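You operate a simulated robot arm through the tools that you are given. There is no shell and no other tool.

The job below is to be done with a simulated robot arm. You get a single attempt, and the scene is never put back.

## Task
Tighten the loose earth nut, reset the trip and switch the box on.
Fine: box switch off before the cover opens; raise it fully; use the red socket key and stand it back; cover shut before the power returns. Set down upright: red socket key.

Only the result counts: the job must be done as asked and must still hold three seconds after the hand-in. Knocking over, shifting, dropping, spilling or breaking anything else fails it. Lids that push on must go on centred and level and be pressed home; caps that screw on are set level and turned clockwise until they are tight.

## Robot
A 6-joint arm with a two-finger parallel gripper, fixed in place. Base frame: the origin is on the floor under the middle of its stand, x ahead of it, y to its left, z up. Units: cm, rad, N and s.
With the tool pointing down near the work surface it reaches from about 30 to 74 cm from the base axis. Its first joint turns from -1.152 to 1.152 rad. Payload 2.45 kg.
Tool frame: the origin (TCP) lies between the finger pads and is the grasp point; the fingertips stand 2.4 cm ahead of it; z points along the fingers, y is the line along which they close. The gripper opens to 6.8 cm. The fingers are 1.7 cm wide and 1 cm thick; the gripper's body (4 by 7 cm) begins 4.1 cm behind the TCP.
Orientation is told as [roll, pitch, yaw] about the base's x, y, z axes, in that order, counted from this pose: with the fingers straight down and closing along the base's y, the tool's x points along the base's -x, its y along +y and its z along -z.

## Interface
- The arm moves only by the tool nudge_tool. Its argument "commands" is a list of rows, each a list of 6 numbers: the shift along the tool's x, y, z in mm, then the turn, a rotation vector about the tool's x, y, z in rad. In form: [[x, y, z, rx, ry, rz], ...]. A call has 1 to 20 rows; each row shifts and turns the commanded pose from where the row before left it, along the tool's axes as they then stand. "gripper" is the opening, from 0 (shut) to 1 (fully open), set as the call begins (left out, the last holds). Each row takes 0.2 s and may step no farther than 5 cm and 0.15 rad from the row before; otherwise, or with a gripper value out of range, the whole call is refused. A pose out of reach is approached as far as the arm can. The call stops where the force on the tool passes 80 N (or 10 N more than at its start, if that is more) or the arm is blocked; 0.2 s more then pass. Each finger travels about 10.8 cm/s and halts on what it meets, pressing with about 24 N; the grip force reading is that of the motor and also rises with nothing between the fingers. The clock runs only during rows and for 0.2 s after the last one: add rows that do not move to give the fingers time. The reply holds the time, the measured pose of the TCP, the force on the tool along the base axes, the opening and the grip force, in the units named above and with some noise, with the torque about the TCP (base axes, N m) and any sound that the robot's microphone picked up.
- Cameras (640 x 400 px; columns grow to the right, rows downward): "scene" is fixed at [14.01, 39.46, 146.22]; the picture's right is [-0.95, -0.32, 0.00], its down [-0.18, 0.54, -0.82] and it looks along [0.26, -0.78, -0.57] (base axes); focal length 217 px, centre (320, 200). "wrist" rides on the gripper at [8.4, 1.1, -7.5] in the tool frame; the picture's right is [-0.13, 0.99, 0.00], its down [-0.60, -0.08, -0.79] and it looks along [-0.79, -0.10, 0.61] (tool axes); focal length 251 px, centre (320, 200).
- grab_frame(camera): a new picture of that camera. It takes no simulated time.
- point_at(camera, pixels): for up to 12 pixels [column, row] of the newest picture of that camera ("zoom" is the newest enlarged one), the place [x, y, z] in the base frame of the surface seen there, good to about 0.3 cm. It takes no simulated time.
- inspect(camera, box): a new picture of the part [left, top, right, bottom] of that camera's present view, enlarged. It takes no simulated time.
- job_done(): hands the job in; it is judged then, once.

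Leave the gripper open and the arm clear of the work at the hand-in unless told otherwise.

The tools are called after "Request:" as name(argument=value, ...) on one line, values as JSON. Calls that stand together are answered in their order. nudge_tool: Moves the arm, as the interface text tells. Its arguments: {"type":"object","properties":{"commands":{"type":"array"},"gripper":{"type":"number"}},"required":["commands"]} The other tools are called the same way: grab_frame (camera) takes a picture; point_at (camera, pixels) gives the place of the surface under pixels of a picture; inspect (camera, box) takes an enlarged picture of a part of a camera's view; job_done () hands the job in.

At the start:

```text
t: 0.0
ee_pos: [50.21, -3.43, 136.33]
tcp_rot: [-0.002, 0.0, 0.0]
force: [0.3, 1.1, 0.5]
ft_torque: [-0.01, 0.02, 0.02]
grip_width: 6.81
gripper_force: 0.1
```

scene: 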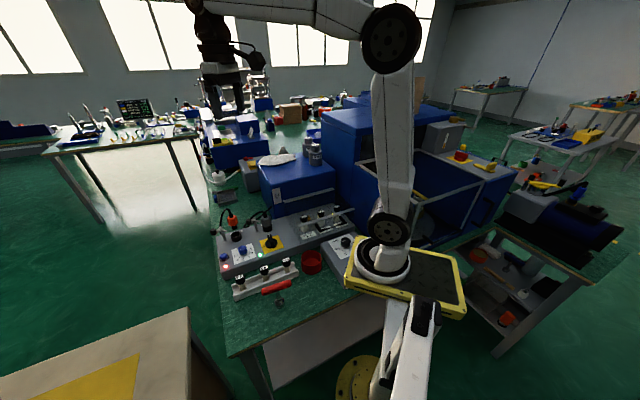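
wrist: 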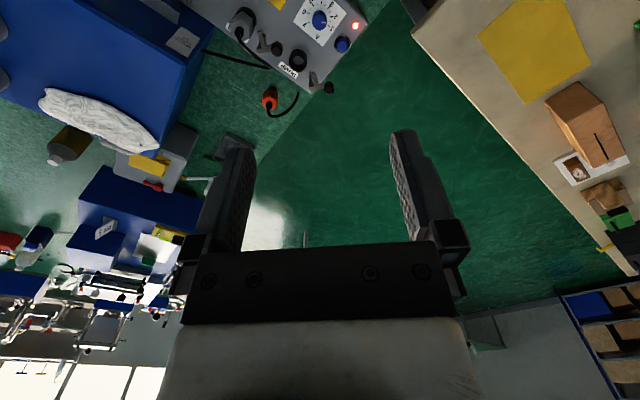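

I see a bench with a grey control box near (270,240) in the scene view. I will look closer at the bench before moving anything.

Request:
inspect(camera="scene", box=[200, 190, 360, 310])

Request:
inspect(camera="wrist", box=[200, 0, 400, 125])

```text
3.33 times, centred on (280, 250) of scene
```

zoom: 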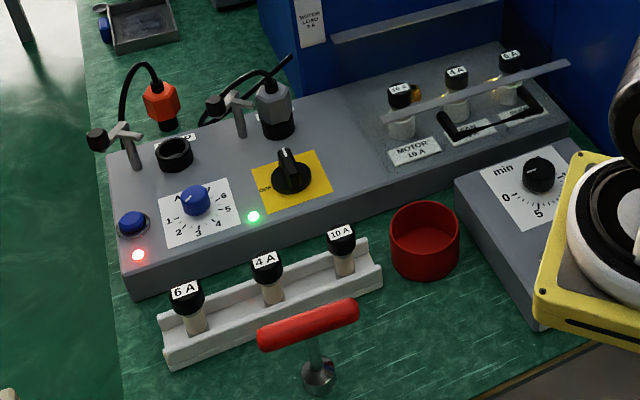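

```text
3.20 times, centred on (300, 62) of wrist
```

zoom: 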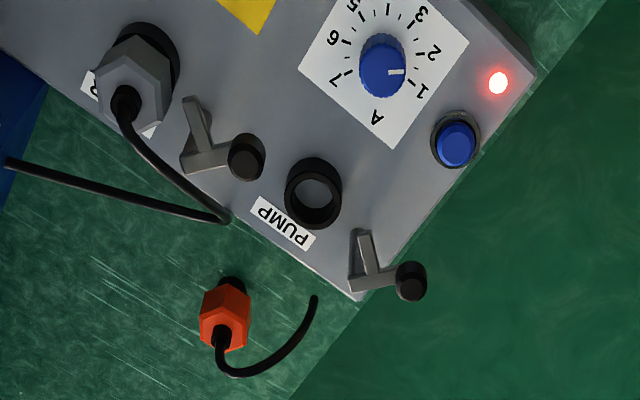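

The box carries a black rotary switch on a yellow plate, a blue button beside a red lamp, a blue dial, and fuses under what looks like a clear cover. A red T-handled key stands in front. I will measure the places of these in the enlarged scene picture.

Request:
inspect(camera="scene", box=[280, 195, 360, 255])

Request:
inspect(camera="scene", box=[215, 225, 305, 310])

Request:
grab_frame(camera="scene")

Request:
point_at(camera="scene", pixels=[[233, 245], [240, 240], [272, 238], [269, 245], [284, 294], [262, 292], [290, 283], [300, 226], [316, 225], [328, 222], [235, 258], [313, 262]])

```text
6.67 times, centred on (320, 225) of scene
```

zoom: 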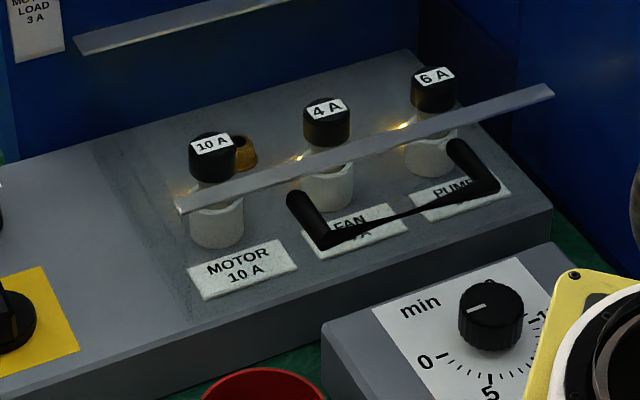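

```text
4.71 times, centred on (260, 268) of scene
```

zoom: 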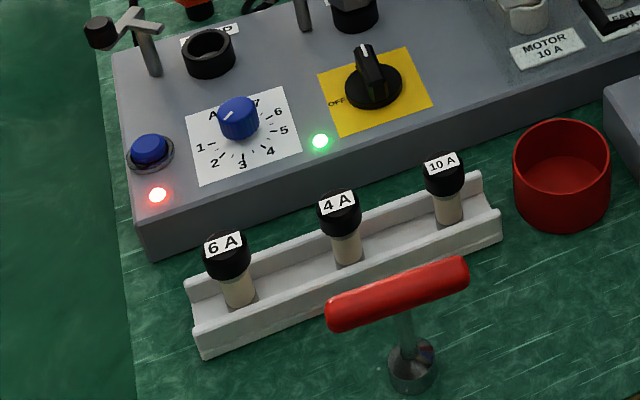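

```text
taken
```

scene: 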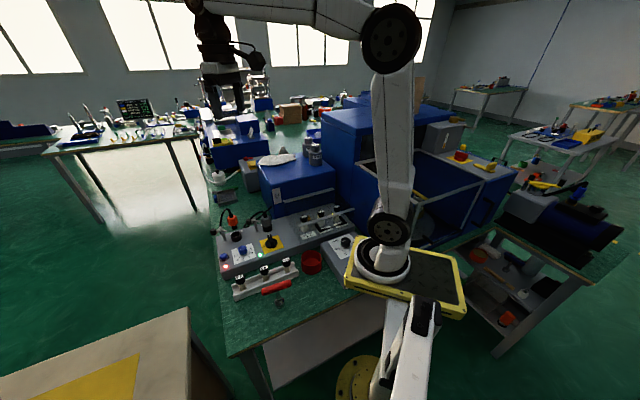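

```text
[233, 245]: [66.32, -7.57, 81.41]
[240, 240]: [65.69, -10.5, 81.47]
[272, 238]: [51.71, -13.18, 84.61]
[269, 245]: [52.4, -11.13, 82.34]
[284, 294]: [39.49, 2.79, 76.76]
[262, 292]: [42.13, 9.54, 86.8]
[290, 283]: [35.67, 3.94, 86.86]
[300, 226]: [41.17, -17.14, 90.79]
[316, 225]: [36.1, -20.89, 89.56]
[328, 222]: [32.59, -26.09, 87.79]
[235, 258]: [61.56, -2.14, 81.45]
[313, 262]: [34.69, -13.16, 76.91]
```

The box top lies at z ≈ 81.4 and the key's red handle at z ≈ 86.8. Before moving the arm near I will measure the tall blue cabinet, the bench edges and the cover strips.

Request:
point_at(camera="scene", pixels=[[330, 115], [345, 170], [370, 165], [440, 120], [265, 170], [290, 185], [330, 175], [290, 210], [298, 225], [240, 345], [220, 275], [345, 240]])

Request:
inspect(camera="scene", box=[240, 150, 360, 240])

```text
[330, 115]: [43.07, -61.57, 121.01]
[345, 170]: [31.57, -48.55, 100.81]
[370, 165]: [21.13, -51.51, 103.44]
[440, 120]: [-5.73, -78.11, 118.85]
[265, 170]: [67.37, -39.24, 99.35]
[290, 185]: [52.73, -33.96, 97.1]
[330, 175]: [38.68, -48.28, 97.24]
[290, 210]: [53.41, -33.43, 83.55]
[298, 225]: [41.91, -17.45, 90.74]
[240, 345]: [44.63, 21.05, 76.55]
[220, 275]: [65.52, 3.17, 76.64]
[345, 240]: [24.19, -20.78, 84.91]
```

```text
4.44 times, centred on (300, 195) of scene
```

zoom: 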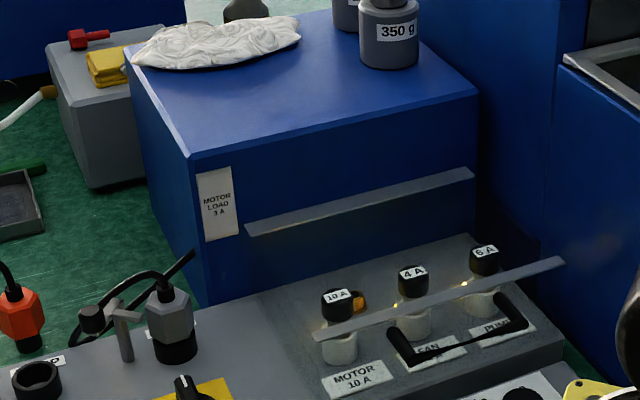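

The blue load box has its near face at y ≈ -34 and its top near z ≈ 100; nothing else stands near the cover. I will move the TCP to about [36, -18, 118], staying high, then tilt the tool by 0.45 rad about its y so the wrist camera looks down on the cover.

Request:
nudge_tool(commands=[[28, -29, 36, 0, 0, 0], [28, -29, 36, 0, 0, 0], [28, -29, 36, 0, 0, 0], [28, -29, 36, 0, 0, 0], [28, -29, 36, 0, 0, 0], [0, 0, 0, 0, 0.15, 0], [0, 0, 0, 0, 0.15, 0], [0, 0, 0, 0, 0.15, 0], [0, 0, 0, 0, 0, 0]])

Request:
grab_frame(camera="wrist")

Request:
grab_frame(camera="scene")

```text
refused: row 1 steps farther than a row can; nothing moved
```

```text
taken
```

wrist: 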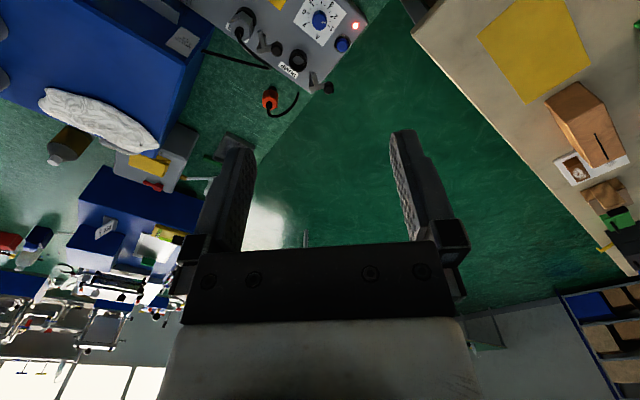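

```text
taken
```

scene: 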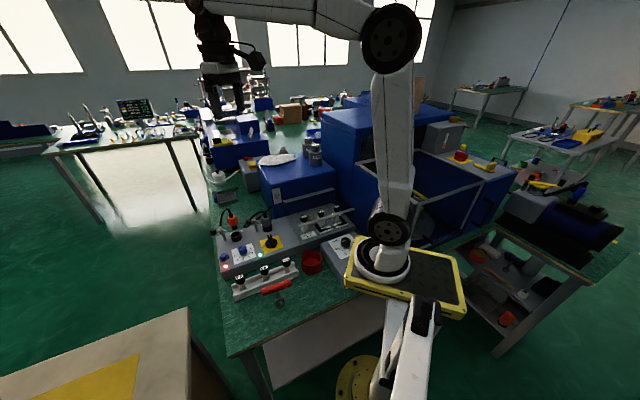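

The call was refused because the diagonal step was 5.4 cm, over the 5 cm limit. Nothing moved. I will repeat the same path in smaller rows.

Request:
nudge_tool(commands=[[20, -20, 25, 0, 0, 0], [20, -20, 25, 0, 0, 0], [20, -20, 25, 0, 0, 0], [20, -20, 25, 0, 0, 0], [20, -20, 25, 0, 0, 0], [20, -20, 25, 0, 0, 0], [20, -20, 25, 0, 0, 0], [0, 0, 0, 0, 0.15, 0], [0, 0, 0, 0, 0.15, 0], [0, 0, 0, 0, 0.15, 0], [0, 0, 0, 0, 0, 0]])

Request:
grab_frame(camera="wrist")

Request:
grab_frame(camera="scene")

```text
t: 2.4
ee_pos: [36.24, -17.43, 118.6]
tcp_rot: [-0.002, 0.449, 0.0]
force: [-0.3, -0.7, 0.4]
ft_torque: [-0.02, 0.0, -0.02]
grip_width: 6.79
gripper_force: 0.0
```

```text
taken
```

wrist: 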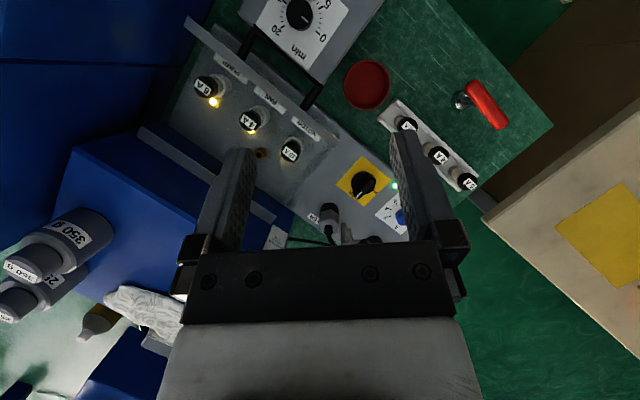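

```text
taken
```

scene: 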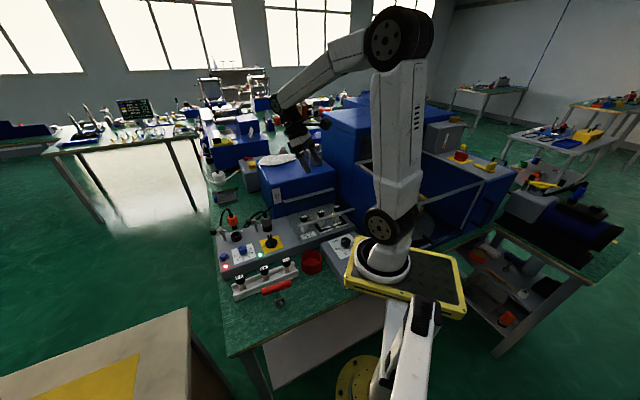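

The camera now looks down on the whole panel, with the picture turned upside down. The cover with its black handle is at about (200-330, 20-150), the yellow-plate switch at (365,180), and the key handle at (487,105). I will enlarge these.

Request:
inspect(camera="wrist", box=[140, 0, 350, 190])

Request:
point_at(camera="zoom", pixels=[[345, 90], [520, 290], [150, 60], [565, 375], [370, 470], [30, 380]])

Request:
inspect(camera="wrist", box=[310, 50, 530, 220])

```text
2.11 times, centred on (245, 95) of wrist
```

zoom: 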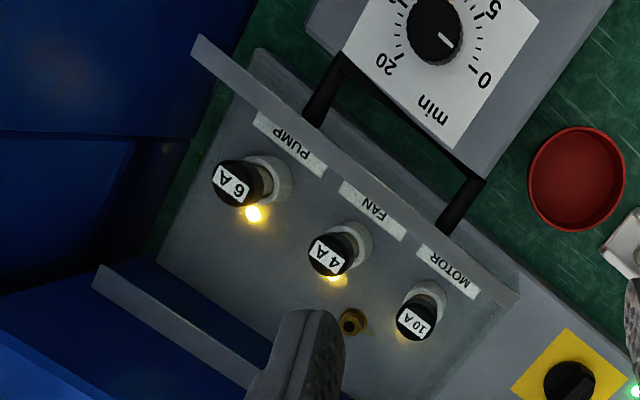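

```text
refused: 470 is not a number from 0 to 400
```

```text
2.35 times, centred on (420, 135) of wrist
```

zoom: 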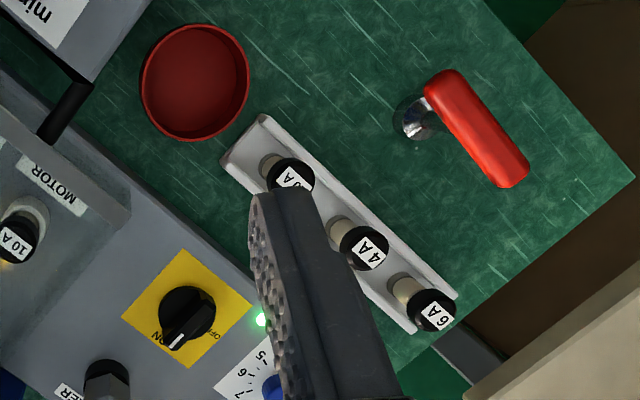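

The switch pointer stands at ON, with OFF a quarter turn away. The brass nut sits beside the 10 A fuse, at about (350,320) in the first enlargement. I will measure the cover parts, nut, switch and key.

Request:
point_at(camera="wrist", pixels=[[190, 20], [306, 96], [245, 30], [308, 105], [290, 60], [270, 45], [255, 154], [362, 185], [175, 90], [180, 135], [260, 205], [307, 140]])

Request:
point_at(camera="wrist", pixels=[[469, 84], [503, 126], [487, 105], [456, 98], [340, 60], [390, 92], [366, 85], [368, 183], [372, 193], [356, 168], [340, 187], [362, 208]])

```text
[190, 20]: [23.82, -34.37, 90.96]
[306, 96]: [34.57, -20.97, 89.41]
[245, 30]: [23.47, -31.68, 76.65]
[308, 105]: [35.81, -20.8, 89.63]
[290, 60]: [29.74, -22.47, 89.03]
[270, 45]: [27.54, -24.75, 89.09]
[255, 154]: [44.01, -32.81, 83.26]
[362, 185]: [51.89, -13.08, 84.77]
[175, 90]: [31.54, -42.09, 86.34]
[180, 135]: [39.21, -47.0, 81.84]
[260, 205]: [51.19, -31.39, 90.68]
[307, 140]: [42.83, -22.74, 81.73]
```

```text
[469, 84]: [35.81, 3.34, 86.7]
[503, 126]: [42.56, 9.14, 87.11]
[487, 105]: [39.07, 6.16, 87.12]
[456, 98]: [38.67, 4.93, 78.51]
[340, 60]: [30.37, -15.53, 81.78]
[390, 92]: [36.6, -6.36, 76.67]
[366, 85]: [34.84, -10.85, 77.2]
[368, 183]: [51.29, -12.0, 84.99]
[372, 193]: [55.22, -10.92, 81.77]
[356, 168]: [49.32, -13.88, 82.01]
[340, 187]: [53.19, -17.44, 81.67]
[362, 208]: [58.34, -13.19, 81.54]
```

The cover's front strip runs from about (23.8,-34.4) to (42,-17.4) at z ≈ 90.8, so the box lies turned about 43° to the base axes. I will turn the tool by -0.8 rad in yaw and move back a little, staying high, so the camera looks squarely at the cover front.

Request:
nudge_tool(commands=[[0, 0, 0, 0, -0.15, 0], [0, 0, 0, 0, -0.15, 0], [0, 0, 0, 0, -0.149, 0], [0, 0, 0, 0, 0, 0.15], [0, 0, 0, 0, 0, 0.15], [0, 0, 0, 0, 0, 0.15], [0, 0, 0, 0, 0, 0.15], [0, 0, 0, 0, 0, 0.15], [20, -12, 15, 0, 0, 0.05], [20, -12, 15, 0, 0, 0], [20, -12, 15, 0, 0, 0], [20, -12, 15, 0, 0.15, 0], [0, 0, 0, 0, 0.15, 0], [0, 0, 0, 0, 0.15, 0], [0, 0, 0, 0, 0, 0]])

Request:
grab_frame(camera="wrist")

Request:
grab_frame(camera="scene")

```text
t: 5.6
ee_pos: [27.05, -15.25, 112.65]
tcp_rot: [0.0, 0.447, -0.799]
force: [0.3, -0.4, 0.0]
ft_torque: [-0.05, -0.01, -0.01]
grip_width: 6.78
gripper_force: 0.1
```

```text
taken
```

wrist: 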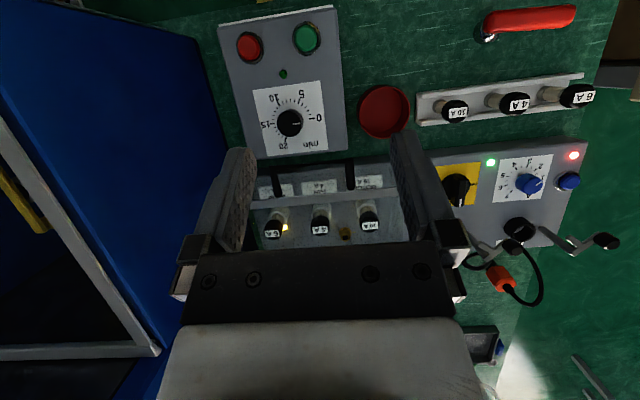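

```text
taken
```

scene: 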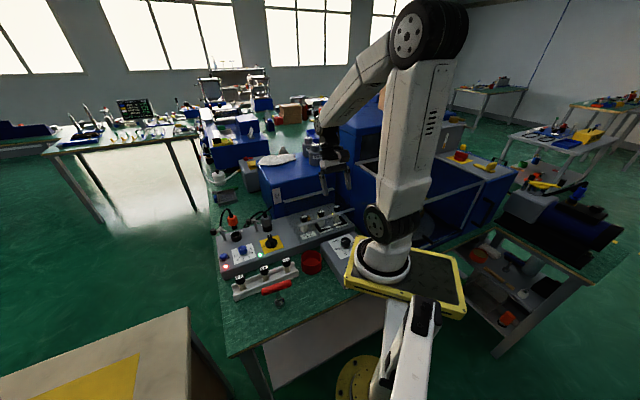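

The view is now square to the box. I will enlarge the cover region and the controls.

Request:
inspect(camera="wrist", box=[230, 130, 420, 250])

Request:
inspect(camera="wrist", box=[420, 130, 620, 255])

Request:
inspect(camera="wrist", box=[400, 0, 620, 140])

Request:
point_at(camera="wrist", pixels=[[460, 190], [446, 190], [475, 185], [530, 185], [569, 181], [345, 233], [453, 109], [513, 102], [579, 95], [485, 37], [573, 14], [530, 20]])

```text
3.33 times, centred on (325, 190) of wrist
```

zoom: 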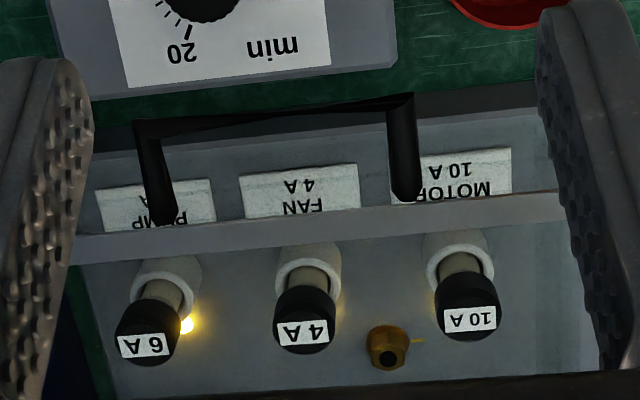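

```text
3.20 times, centred on (520, 192) of wrist
```

zoom: 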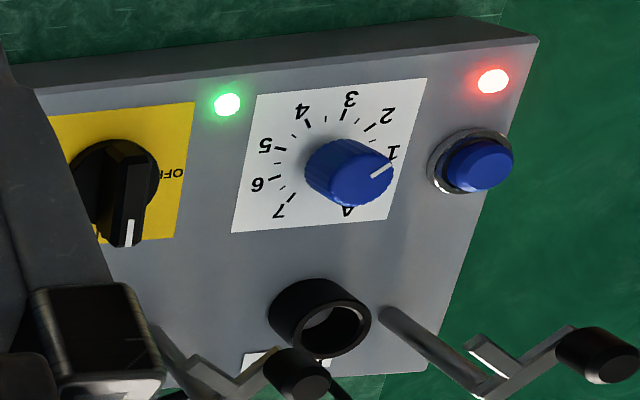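

```text
2.86 times, centred on (510, 70) of wrist
```

zoom: 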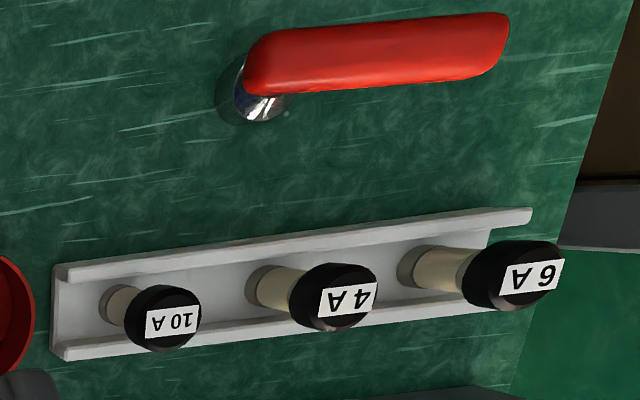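

```text
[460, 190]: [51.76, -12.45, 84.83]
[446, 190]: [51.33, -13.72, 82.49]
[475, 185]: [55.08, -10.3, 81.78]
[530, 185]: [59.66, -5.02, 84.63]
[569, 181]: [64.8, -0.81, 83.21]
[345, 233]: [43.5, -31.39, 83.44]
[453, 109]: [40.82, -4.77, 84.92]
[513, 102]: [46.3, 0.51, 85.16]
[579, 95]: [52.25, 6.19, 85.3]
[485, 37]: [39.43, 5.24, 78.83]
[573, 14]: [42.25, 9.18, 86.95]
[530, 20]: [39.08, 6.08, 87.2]
```

Now the layout is clear. The switch knob is at about (51.8,-12.8, top 85), with its white mark at the back (ON) and OFF on the +u side, so OFF is a quarter turn counter-clockwise. The blue reset button is at about (64.8,-0.8,83.2). The brass nut is near (43.5,-31.4,83.4) under the closed cover, and the key stands near (39.2,6.2). The box axis is u ≈ (0.72,0.69). First I will level the tool and move to about 15 cm above the switch.

Request:
nudge_tool(commands=[[0, 0, 0, 0, -0.15, 0], [0, 0, 0, 0, -0.15, 0], [0, 0, 0, 0, -0.147, 0], [-30, 36, 0, 0, 0, 0.007], [-30, 36, 0, 0, 0, 0], [-30, 36, 0, 0, 0, 0], [-30, 36, 25, 0, 0, 0], [-30, 36, 40, 0, 0, 0], [-5, 17, 40, 0, 0, 0], [0, 0, 0, 0, 0, 0]])

Request:
grab_frame(camera="wrist")

```text
refused: row 7 steps farther than a row can; nothing moved
```

```text
taken
```

wrist: 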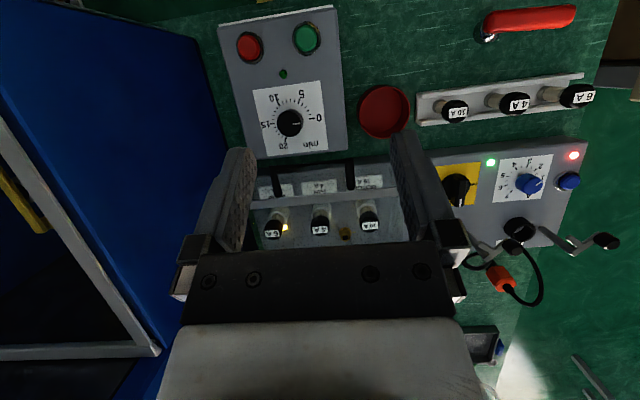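

Row 7 was a 5.3 cm step, over the limit, so nothing moved. I will send the same move with the descent in separate rows.

Request:
nudge_tool(commands=[[0, 0, 0, 0, -0.15, 0], [0, 0, 0, 0, -0.15, 0], [0, 0, 0, 0, -0.147, 0], [-30, 36, 0, 0, 0, 0.007], [-30, 36, 0, 0, 0, 0], [-30, 36, 0, 0, 0, 0], [-30, 36, 0, 0, 0, 0], [-30, 36, 0, 0, 0, 0], [-5, 17, 30, 0, 0, 0], [0, 0, 40, 0, 0, 0], [0, 0, 40, 0, 0, 0], [0, 0, 0, 0, 0, 0]])

Request:
grab_frame(camera="wrist")

Request:
grab_frame(camera="scene")

```text
t: 8.2
ee_pos: [52.31, -13.35, 101.19]
tcp_rot: [-0.001, 0.001, -0.806]
force: [0.6, 0.3, 0.0]
ft_torque: [0.04, -0.02, 0.04]
grip_width: 6.81
gripper_force: 0.1
out of reach, approached as far as the arm can: row 3
```

```text
taken
```

wrist: 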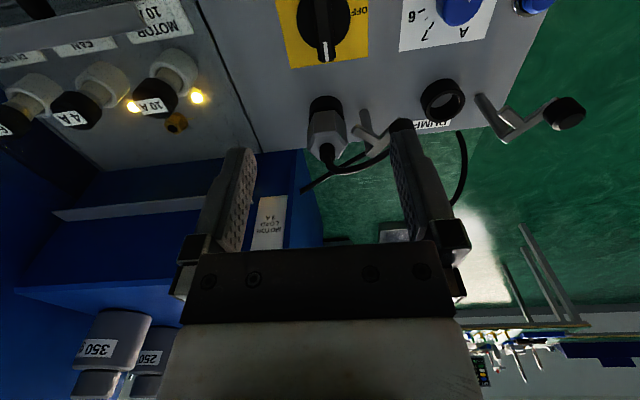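

```text
taken
```

scene: 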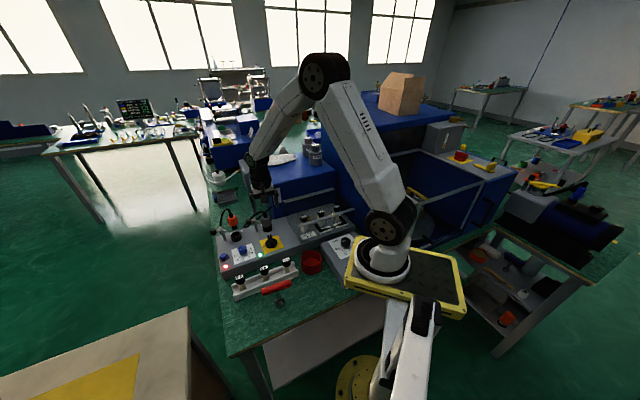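

The tool is above the switch, level. The knob shows at about (325,25) with its white mark down-picture, at ON. I will enlarge it and measure it.

Request:
inspect(camera="wrist", box=[260, 0, 400, 88])

Request:
point_at(camera="wrist", pixels=[[326, 55], [325, 40], [325, 20], [324, 5], [312, 40], [338, 40], [300, 20], [346, 20], [326, 62], [290, 66], [367, 58], [176, 123]])

```text
4.55 times, centred on (330, 44) of wrist
```

zoom: 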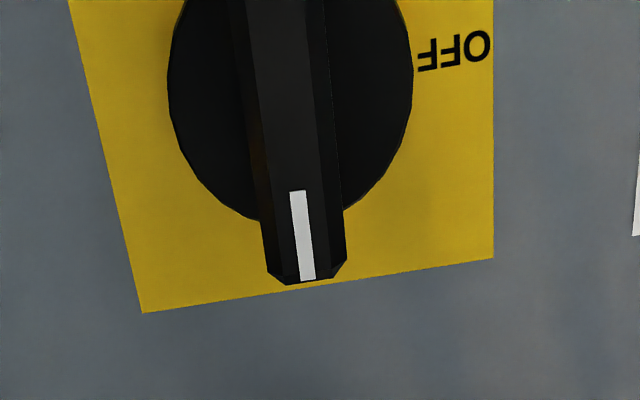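

```text
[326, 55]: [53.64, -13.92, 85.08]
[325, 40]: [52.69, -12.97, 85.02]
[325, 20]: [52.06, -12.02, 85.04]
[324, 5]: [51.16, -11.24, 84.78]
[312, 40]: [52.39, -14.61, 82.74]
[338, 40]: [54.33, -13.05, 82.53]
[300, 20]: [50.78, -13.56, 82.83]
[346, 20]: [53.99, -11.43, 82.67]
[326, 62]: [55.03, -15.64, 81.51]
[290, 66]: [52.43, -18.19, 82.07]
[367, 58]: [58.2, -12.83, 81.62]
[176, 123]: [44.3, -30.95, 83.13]
```

The knob bar top is at z ≈ 85 and its disc at z ≈ 82.7. I need the knob's turning centre, so I will enlarge the switch in the scene picture and measure the plate corners and the disc.

Request:
inspect(camera="scene", box=[250, 228, 290, 258])

Request:
point_at(camera="scene", pixels=[[264, 253], [283, 245], [278, 236], [260, 243], [270, 245]])

```text
13.33 times, centred on (270, 243) of scene
```

zoom: 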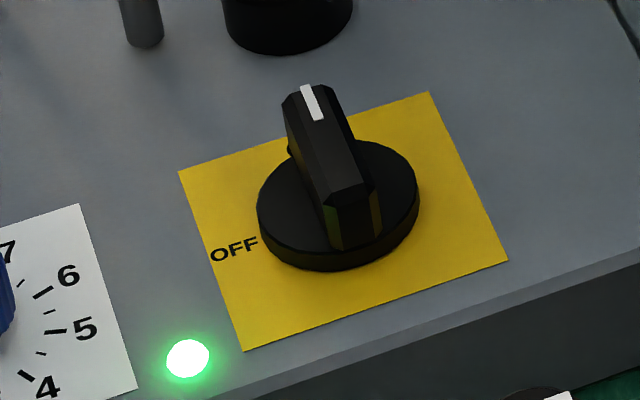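

```text
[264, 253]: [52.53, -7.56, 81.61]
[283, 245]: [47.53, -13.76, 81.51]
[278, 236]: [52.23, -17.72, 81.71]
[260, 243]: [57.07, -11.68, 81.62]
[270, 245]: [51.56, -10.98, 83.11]
```

The knob is a bar on a round disc inside the yellow plate. I will measure the disc edges, the plate corners and the bar ends in this enlargement.

Request:
point_at(camera="zoom", pixels=[[182, 174], [428, 95], [504, 258], [245, 346], [262, 208], [414, 195], [310, 90], [345, 185], [325, 140], [318, 257], [380, 245], [300, 240]])

```text
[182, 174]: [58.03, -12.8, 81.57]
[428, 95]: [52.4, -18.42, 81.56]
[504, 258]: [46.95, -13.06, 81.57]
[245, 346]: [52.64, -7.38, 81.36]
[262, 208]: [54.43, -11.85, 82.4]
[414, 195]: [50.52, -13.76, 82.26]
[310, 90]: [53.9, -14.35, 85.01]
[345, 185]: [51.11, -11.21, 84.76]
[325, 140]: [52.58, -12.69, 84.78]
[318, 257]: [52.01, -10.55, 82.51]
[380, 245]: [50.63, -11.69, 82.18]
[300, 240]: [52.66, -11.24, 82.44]
```

The knob's centre works out at (52.5,-12.85), with the bar along the tool's x. I will shift 2 mm and 5 mm to centre, and go down so the TCP is at about z = 89, then look again.

Request:
nudge_tool(commands=[[2, 5, 30, 0, 0, 0], [0, 0, 40, 0, 0, 0], [0, 0, 40, 0, 0, 0], [0, 0, 10, 0, 0, 0], [0, 0, 0, 0, 0, 0]], gripper=0.6)

Request:
grab_frame(camera="wrist")

```text
t: 9.4
ee_pos: [52.77, -12.83, 89.28]
tcp_rot: [0.0, -0.001, -0.806]
force: [0.1, -0.5, 0.3]
ft_torque: [0.04, 0.03, 0.06]
grip_width: 4.11
gripper_force: 0.0
```

```text
taken
```

wrist: 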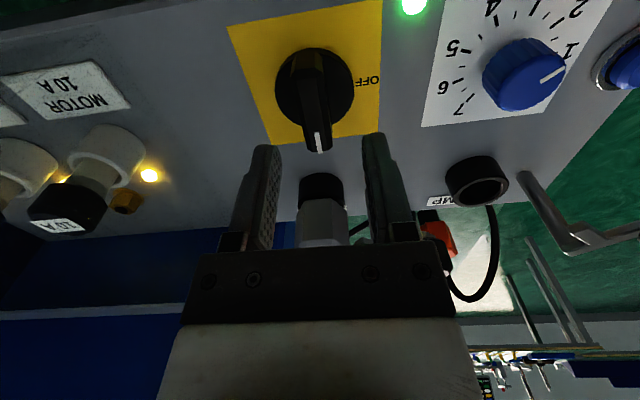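

The fingers straddle the bar, but it seems a little to the front of the finger line. I will measure the bar ends again in this picture.

Request:
inspect(camera="wrist", box=[220, 0, 420, 160])

Request:
point_at(camera="wrist", pixels=[[318, 140], [313, 100], [306, 58], [298, 80], [330, 85], [315, 50], [280, 80], [351, 80]])

```text
2.50 times, centred on (320, 80) of wrist
```

zoom: 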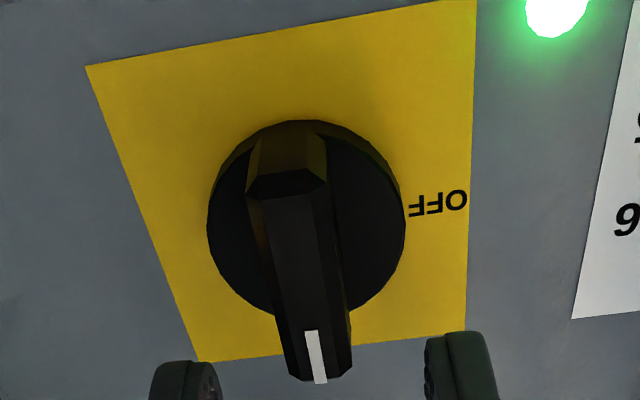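

```text
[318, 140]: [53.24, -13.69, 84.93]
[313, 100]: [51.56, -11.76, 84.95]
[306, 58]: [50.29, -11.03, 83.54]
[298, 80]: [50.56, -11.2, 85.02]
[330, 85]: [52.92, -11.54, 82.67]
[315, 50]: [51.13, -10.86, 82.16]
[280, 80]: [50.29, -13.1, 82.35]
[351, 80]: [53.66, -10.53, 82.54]
```

The bar is about 4 mm toward the front and 2.5 mm to the left of the tool axis. I will correct by that, lower 38 mm so the tips are just above the disc, and then close the fingers on the bar.

Request:
nudge_tool(commands=[[4, -2.5, 0, 0, 0, 0], [0, 0, 20, 0, 0, 0], [0, 0, 17, 0, 0, 0], [0, 0, 0, 0, 0, 0]])

Request:
nudge_tool(commands=[[0, 0, 0, 0, 0, 0], [0, 0, 0, 0, 0, 0], [0, 0, 0, 0, 0, 0]], gripper=0)

Request:
grab_frame(camera="wrist")

```text
t: 10.4
ee_pos: [52.35, -12.61, 85.46]
tcp_rot: [0.001, -0.002, -0.807]
force: [0.2, -0.7, 0.2]
ft_torque: [0.01, -0.02, -0.02]
grip_width: 4.08
gripper_force: 0.0
```

```text
t: 11.2
ee_pos: [52.21, -12.7, 85.53]
tcp_rot: [-0.002, 0.002, -0.805]
force: [-8.8, -11.1, 0.1]
ft_torque: [-0.2, 0.04, 0.43]
grip_width: 1.58
gripper_force: 35.2
```

```text
taken
```

wrist: 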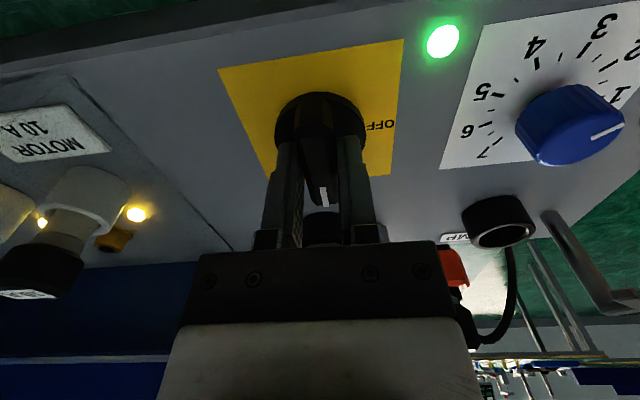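

The fingers hold the bar at 1.58 cm width, with about 14 N sideways along -u, so the TCP is a millimetre or so off. I will ease off by -1.5 mm along tool y and start turning counter-clockwise (negative about the tool z) by 0.5 rad, watching the forces.

Request:
nudge_tool(commands=[[0, -1.5, 0, 0, 0, 0], [0, 0, 0, 0, 0, -0.1], [0, 0, 0, 0, 0, -0.1], [0, 0, 0, 0, 0, -0.1], [0, 0, 0, 0, 0, -0.1], [0, 0, 0, 0, 0, -0.1], [0, 0, 0, 0, 0, 0]])

Request:
grab_frame(camera="wrist")

```text
t: 12.8
ee_pos: [52.26, -12.67, 85.54]
tcp_rot: [0.001, 0.005, -0.306]
force: [-3.0, 1.5, -24.5]
ft_torque: [-0.32, -0.66, 0.03]
grip_width: 1.6
gripper_force: 34.6
```

```text
taken
```

wrist: 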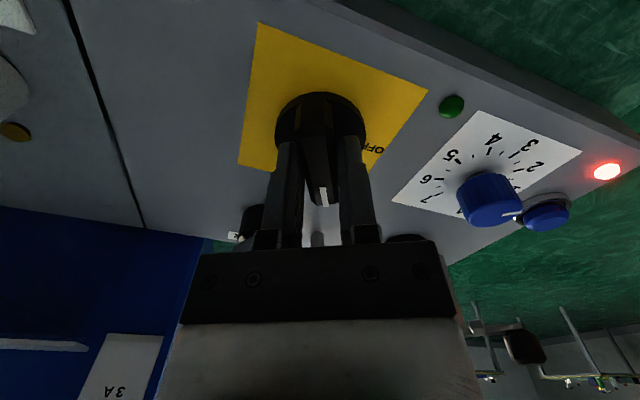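

The green lamp has gone out, so the power is already off. There is about 24 N down on the tool, still well under the limit. I will carry on turning toward OFF in small steps.

Request:
nudge_tool(commands=[[0, 0, 0, 0, 0, -0.1], [0, 0, 0, 0, 0, -0.1], [0, 0, 0, 0, 0, -0.1], [0, 0, 0, 0, 0, -0.1], [0, 0, 0, 0, 0, 0]])

Request:
grab_frame(camera="wrist")

```text
t: 14.0
ee_pos: [52.2, -12.72, 85.48]
tcp_rot: [0.002, 0.002, 0.094]
force: [-5.5, -2.3, -27.3]
ft_torque: [-0.31, -0.21, -0.03]
grip_width: 1.56
gripper_force: 34.7
```

```text
taken
```

wrist: 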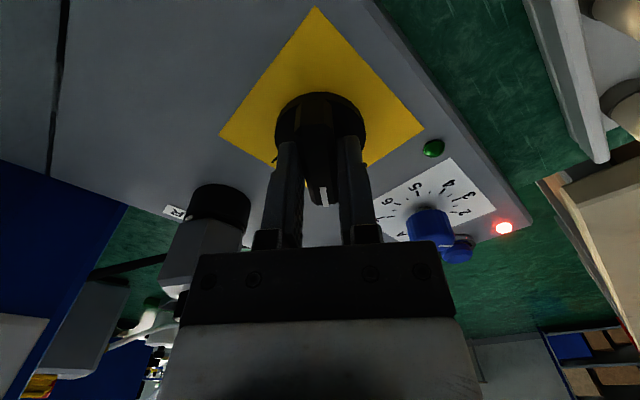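

The turn is going smoothly and nothing touches the dial or plug. I will finish the rest of the quarter turn, watching for a stop.

Request:
nudge_tool(commands=[[0, 0, 0, 0, 0, -0.1], [0, 0, 0, 0, 0, -0.1], [0, 0, 0, 0, 0, -0.1], [0, 0, 0, 0, 0, -0.1], [0, 0, 0, 0, 0, 0]])

Request:
nudge_tool(commands=[[0, 0, 0, 0, 0, -0.08], [0, 0, 0, 0, 0, -0.08], [0, 0, 0, 0, 0, -0.08], [0, 0, 0, 0, 0, 0]])

Request:
grab_frame(camera="wrist")

Request:
inspect(camera="scene", box=[215, 205, 335, 280])

```text
t: 15.2
ee_pos: [52.11, -12.87, 85.56]
tcp_rot: [0.004, 0.001, 0.494]
force: [-6.9, -17.5, -30.8]
ft_torque: [-0.41, -0.01, 0.01]
grip_width: 1.6
gripper_force: 35.0
```

```text
t: 16.2
ee_pos: [52.32, -12.74, 85.7]
tcp_rot: [0.002, 0.0, 0.736]
force: [-5.0, -16.6, -25.6]
ft_torque: [-0.54, 0.25, 0.0]
grip_width: 1.58
gripper_force: 35.2
```

```text
taken
```

wrist: 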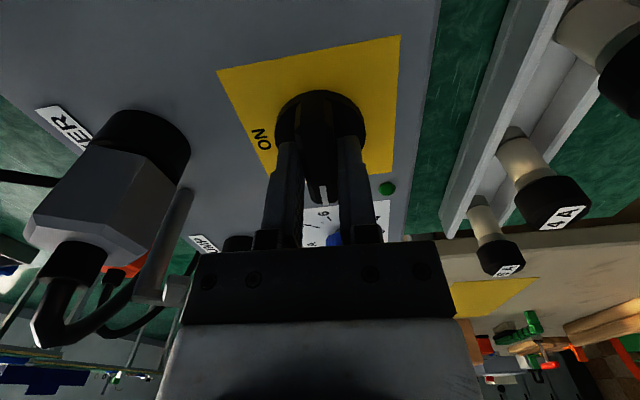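

```text
5.33 times, centred on (275, 242) of scene
```

zoom: 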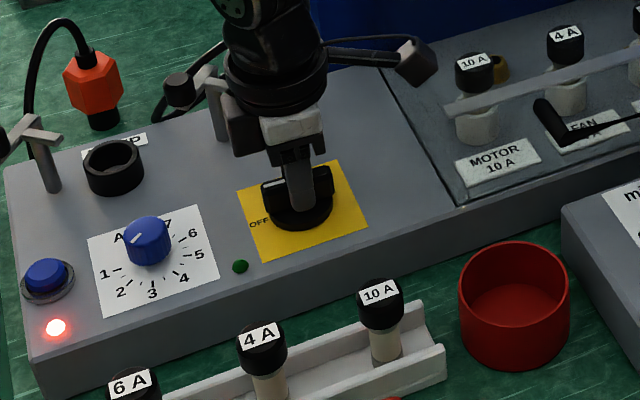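

The bar now points at OFF and the lamps by the fuses are dark. I will add the last 0.04 rad, open the fingers, and rise straight up.

Request:
nudge_tool(commands=[[0, 0, 0, 0, 0, -0.04], [0, 0, 0, 0, 0, 0]])

Request:
nudge_tool(commands=[[0, 0, 0, 0, 0, 0], [0, 0, 0, 0, 0, 0], [0, 0, -30, 0, 0, 0], [0, 0, -40, 0, 0, 0], [0, 0, -40, 0, 0, 0], [0, 0, 0, 0, 0, 0]], gripper=0.6)

Request:
grab_frame(camera="wrist")

Request:
inspect(camera="scene", box=[250, 228, 290, 258])

```text
t: 16.8
ee_pos: [52.26, -12.76, 85.53]
tcp_rot: [0.001, -0.002, 0.773]
force: [-8.4, -16.6, -23.0]
ft_torque: [-0.22, -0.1, 0.03]
grip_width: 1.56
gripper_force: 34.8
```

```text
t: 18.2
ee_pos: [52.14, -12.52, 96.71]
tcp_rot: [0.002, -0.001, 0.774]
force: [1.2, -0.4, 0.5]
ft_torque: [0.01, 0.01, 0.0]
grip_width: 4.09
gripper_force: 0.2
```

```text
taken
```

wrist: 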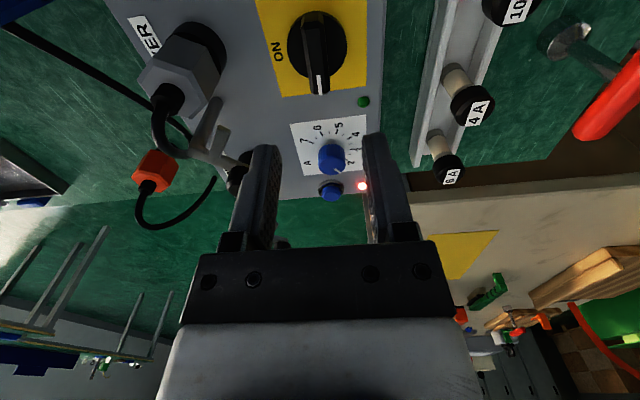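

```text
13.33 times, centred on (270, 243) of scene
```

zoom: 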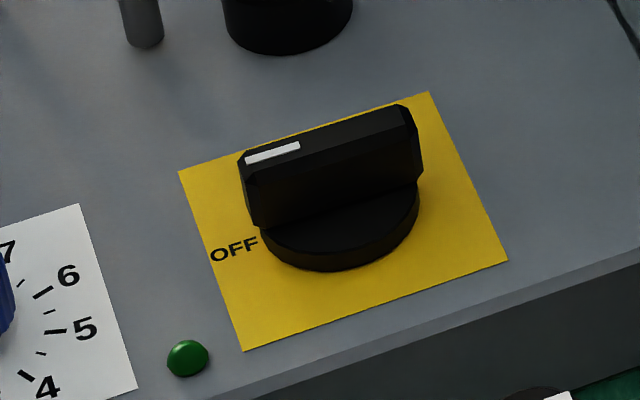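

The switch is OFF and its lamp is dark. Next is the cover. Its handle bar should be centred near (29.7,-22.6,89), about 4.6 cm in front of the cover's top front strip. The tool's closing line now lies across the bar. I will rise to z ≈ 104, move over the handle and look.

Request:
nudge_tool(commands=[[0, 0, -40, 0, 0, 0], [0, 0, -35, 0, 0, 0], [46, 17, 0, 0, 0, 0], [46, 17, 0, 0, 0, 0], [46, 17, 0, 0, 0, 0], [46, 17, 0, 0, 0, 0], [46, 16, 0, 0, 0, 0], [0, 0, 0, 0, 0, 0]])

Request:
grab_frame(camera="wrist")

Request:
inspect(camera="scene", box=[260, 130, 380, 260])

```text
t: 20.0
ee_pos: [29.73, -23.04, 103.88]
tcp_rot: [-0.002, 0.001, 0.774]
force: [-0.9, -0.3, -0.2]
ft_torque: [-0.01, 0.01, 0.01]
grip_width: 4.08
gripper_force: 0.1
```

```text
taken
```

wrist: 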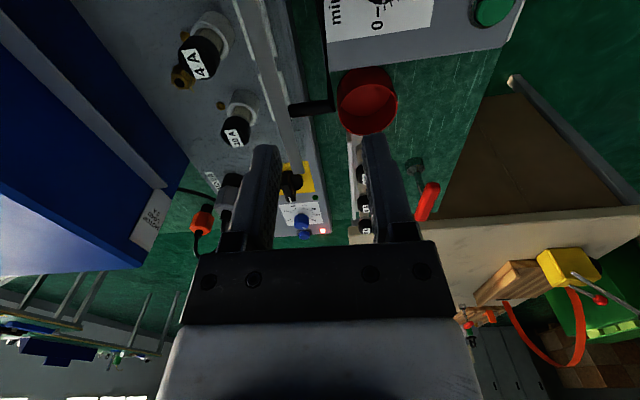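

```text
3.08 times, centred on (320, 195) of scene
```

zoom: 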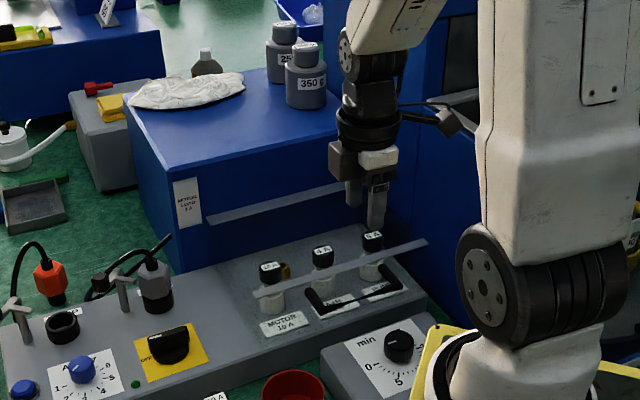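

The handle bar shows at about x = 327, rows 0 to 110, and the cover's front strip at (240-300, 0-190). I will enlarge and measure these.

Request:
inspect(camera="wrist", box=[0, 0, 400, 230])

Request:
point_at(camera="wrist", pixels=[[327, 60], [324, 20], [328, 100], [310, 107], [295, 110], [270, 80], [250, 20], [300, 160], [60, 80], [150, 180], [100, 120], [30, 40]])

```text
1.60 times, centred on (200, 115) of wrist
```

zoom: 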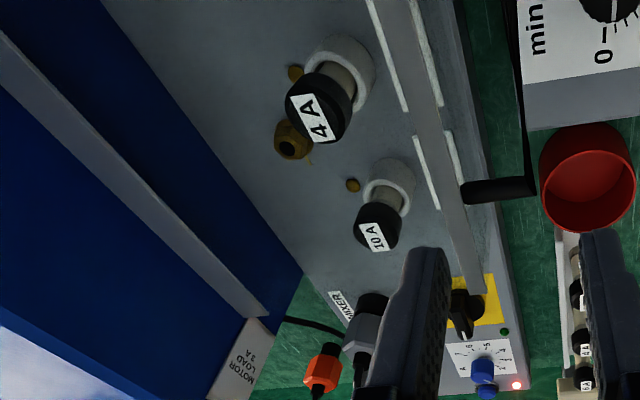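

```text
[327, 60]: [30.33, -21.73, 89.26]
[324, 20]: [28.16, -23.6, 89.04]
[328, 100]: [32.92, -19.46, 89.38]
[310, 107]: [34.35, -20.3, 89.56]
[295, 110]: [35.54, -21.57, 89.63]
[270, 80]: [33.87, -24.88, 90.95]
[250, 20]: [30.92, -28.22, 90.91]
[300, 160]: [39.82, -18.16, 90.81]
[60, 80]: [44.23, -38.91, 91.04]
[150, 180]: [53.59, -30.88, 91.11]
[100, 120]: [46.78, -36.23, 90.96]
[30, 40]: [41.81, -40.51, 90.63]
```

The bar's top is at z ≈ 89.3, along u at v ≈ -4.9 from the front strip, with its middle near (29.6,-22.4). The strips front and back are both at z ≈ 90.9, with the back one about 17 cm behind. I will centre over the bar (-4 mm, +5 mm), narrow the fingers to 3.4 cm and go down 11 cm to check.

Request:
nudge_tool(commands=[[-4, 5, 0, 0, 0, 0], [0, 0, 40, 0, 0, 0], [0, 0, 40, 0, 0, 0], [0, 0, 30, 0, 0, 0], [0, 0, 0, 0, 0, 0]], gripper=0.5)

Request:
grab_frame(camera="wrist")

Request:
inspect(camera="scene", box=[280, 170, 380, 260])

```text
t: 21.2
ee_pos: [29.77, -22.3, 93.3]
tcp_rot: [-0.001, -0.002, 0.773]
force: [0.2, -0.5, -1.1]
ft_torque: [0.01, 0.0, 0.02]
grip_width: 3.41
gripper_force: 0.0
```

```text
taken
```

wrist: 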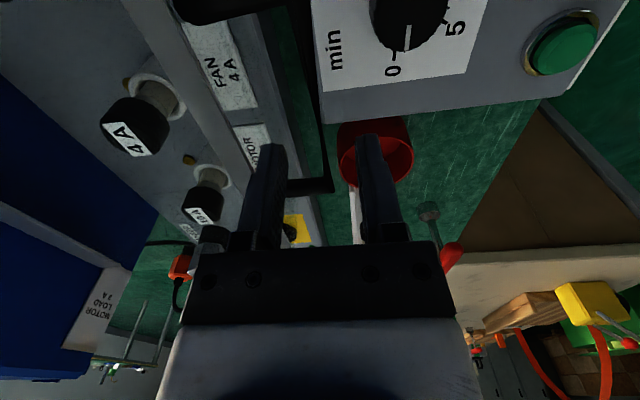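

```text
4.44 times, centred on (330, 215) of scene
```

zoom: 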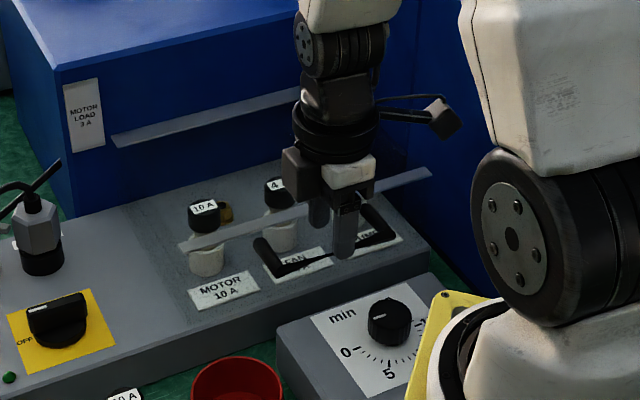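

The bar runs between the fingers at about (320,124), as it should. I will go down 42 mm, then close on the bar.

Request:
nudge_tool(commands=[[0, 0, 22, 0, 0, 0], [0, 0, 21, 0, 0, 0], [0, 0, 0, 0, 0, 0]])

Request:
nudge_tool(commands=[[0, 0, 0, 0, 0, 0], [0, 0, 0, 0, 0, 0], [0, 0, 0, 0, 0, 0]], gripper=0)

Request:
grab_frame(camera="wrist")

Request:
inspect(camera="scene", box=[280, 170, 380, 260])

```text
t: 22.0
ee_pos: [29.91, -22.27, 88.74]
tcp_rot: [-0.001, 0.0, 0.775]
force: [-0.1, 0.7, 0.3]
ft_torque: [-0.01, -0.01, 0.01]
grip_width: 3.4
gripper_force: 0.1
```

```text
t: 22.8
ee_pos: [29.97, -22.18, 88.68]
tcp_rot: [-0.002, 0.0, 0.774]
force: [5.9, -4.4, -0.1]
ft_torque: [-0.04, 0.05, 0.4]
grip_width: 1.38
gripper_force: 33.9
```

```text
taken
```

wrist: 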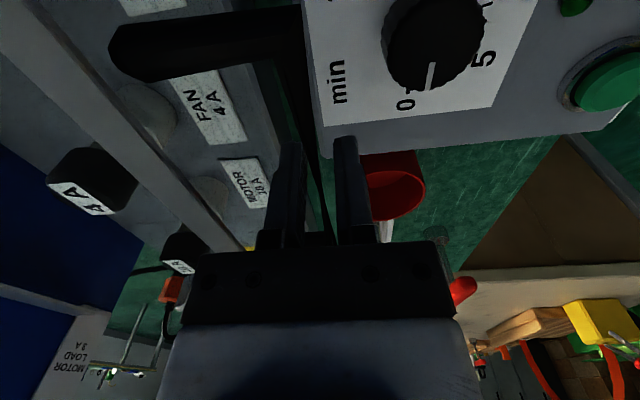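

```text
4.44 times, centred on (330, 215) of scene
```

zoom: 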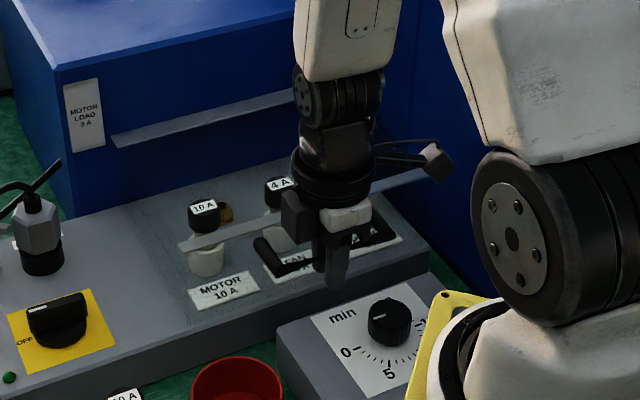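

The bar is held, 1.38 cm wide. I will lift straight up by 10 mm and read the sideways force, to learn where the hinge lies.

Request:
nudge_tool(commands=[[0, 0, -5, 0, 0, 0], [0, 0, -5, 0, 0, 0], [0, 0, 0, 0, 0, 0]])

Request:
inspect(camera="scene", box=[280, 170, 380, 260])

```text
t: 23.6
ee_pos: [29.82, -22.25, 89.72]
tcp_rot: [0.0, -0.001, 0.773]
force: [6.3, -4.7, -0.2]
ft_torque: [0.01, 0.03, 0.37]
grip_width: 1.38
gripper_force: 33.6
```

```text
4.44 times, centred on (330, 215) of scene
```

zoom: 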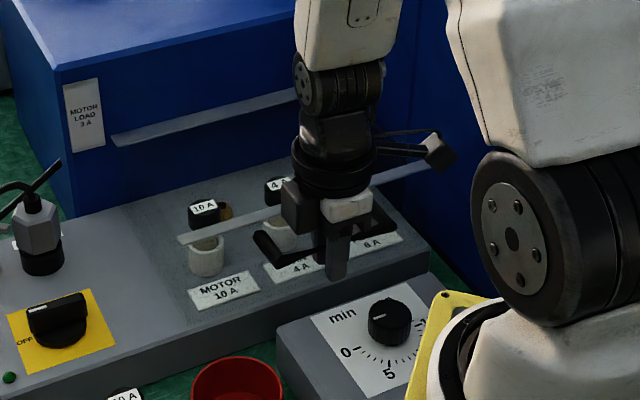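

The front strip rose with the handle while the back strip stayed, and the sideways force hardly changed. So the hinge is at the back strip, near z ≈ 91, with a radius of about 22 cm. I will follow that arc in small rows, first to about 0.3 rad.

Request:
nudge_tool(commands=[[0, 0.5, -9.3, 0, 0, 0], [0, 0, -9.3, 0, 0, 0], [0, -0.5, -9.3, 0, 0, 0], [0, -0.9, -9.3, 0, 0, 0], [0, -1.2, -9.3, 0, 0, 0], [0, -1.5, -9.3, 0, 0, 0], [0, 0, 0, 0, 0, 0]])

Request:
inspect(camera="scene", box=[250, 130, 380, 260])

```text
t: 25.2
ee_pos: [30.34, -22.71, 95.55]
tcp_rot: [-0.012, 0.0, 0.774]
force: [16.0, -24.7, -7.6]
ft_torque: [0.16, 0.11, 0.36]
grip_width: 1.34
gripper_force: 33.8
```

```text
3.08 times, centred on (315, 195) of scene
```

zoom: 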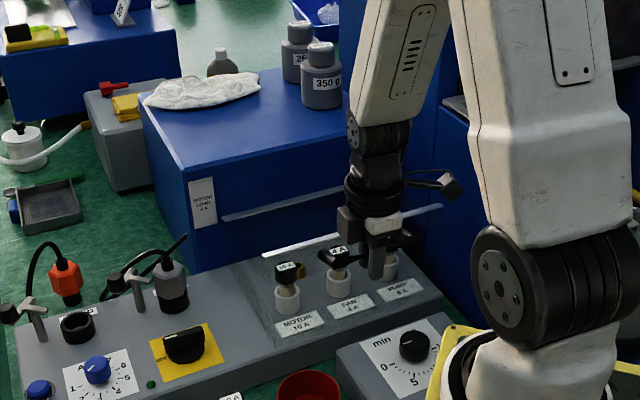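

There is about 29 N toward +v, so the true arc turns back faster than I assumed. I will ease 4 mm toward +v (tool -y) and read again.

Request:
nudge_tool(commands=[[0, -2, 0, 0, 0, 0], [0, -2, 0, 0, 0, 0], [0, 0, 0, 0, 0, 0]])

Request:
grab_frame(camera="wrist")

```text
t: 26.0
ee_pos: [30.38, -22.81, 95.25]
tcp_rot: [0.0, 0.0, 0.773]
force: [-4.6, -21.5, -3.4]
ft_torque: [-0.09, 0.16, 0.4]
grip_width: 1.36
gripper_force: 33.8
```

```text
taken
```

wrist: 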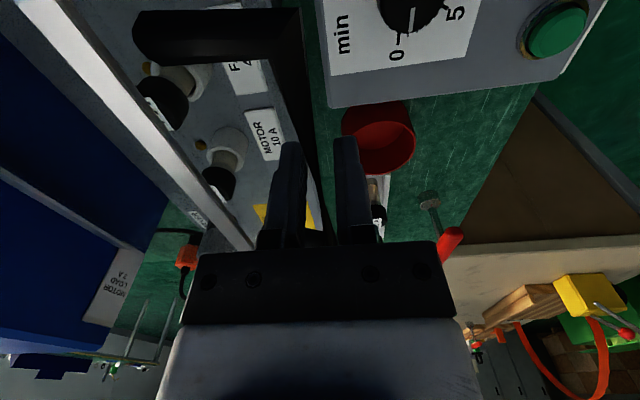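

The v force fell to about 12 N, with about 18 N along -u. The refit puts the hinge near v = 17.2, z = 89.4. I will follow this arc to about 0.6 rad, easing 1.5 mm toward -u on the way.

Request:
nudge_tool(commands=[[1.5, -4.5, -10.2, 0, 0, 0], [0, -4, -10.2, 0, 0, 0], [0, -4, -10.2, 0, 0, 0], [0, -5, -9.7, 0, 0, 0], [0, -5.2, -9.7, 0, 0, 0], [0, -5.5, -9.7, 0, 0, 0], [0, 0, 0, 0, 0, 0]])

Request:
inspect(camera="scene", box=[250, 130, 380, 260])

```text
t: 27.6
ee_pos: [32.05, -24.53, 101.27]
tcp_rot: [0.013, 0.001, 0.772]
force: [-13.9, 33.2, 18.8]
ft_torque: [-0.15, -0.04, 0.26]
grip_width: 1.37
gripper_force: 33.2
```

```text
3.08 times, centred on (315, 195) of scene
```

zoom: 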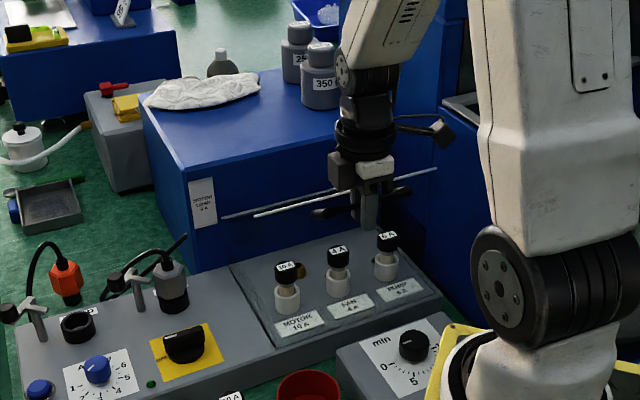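

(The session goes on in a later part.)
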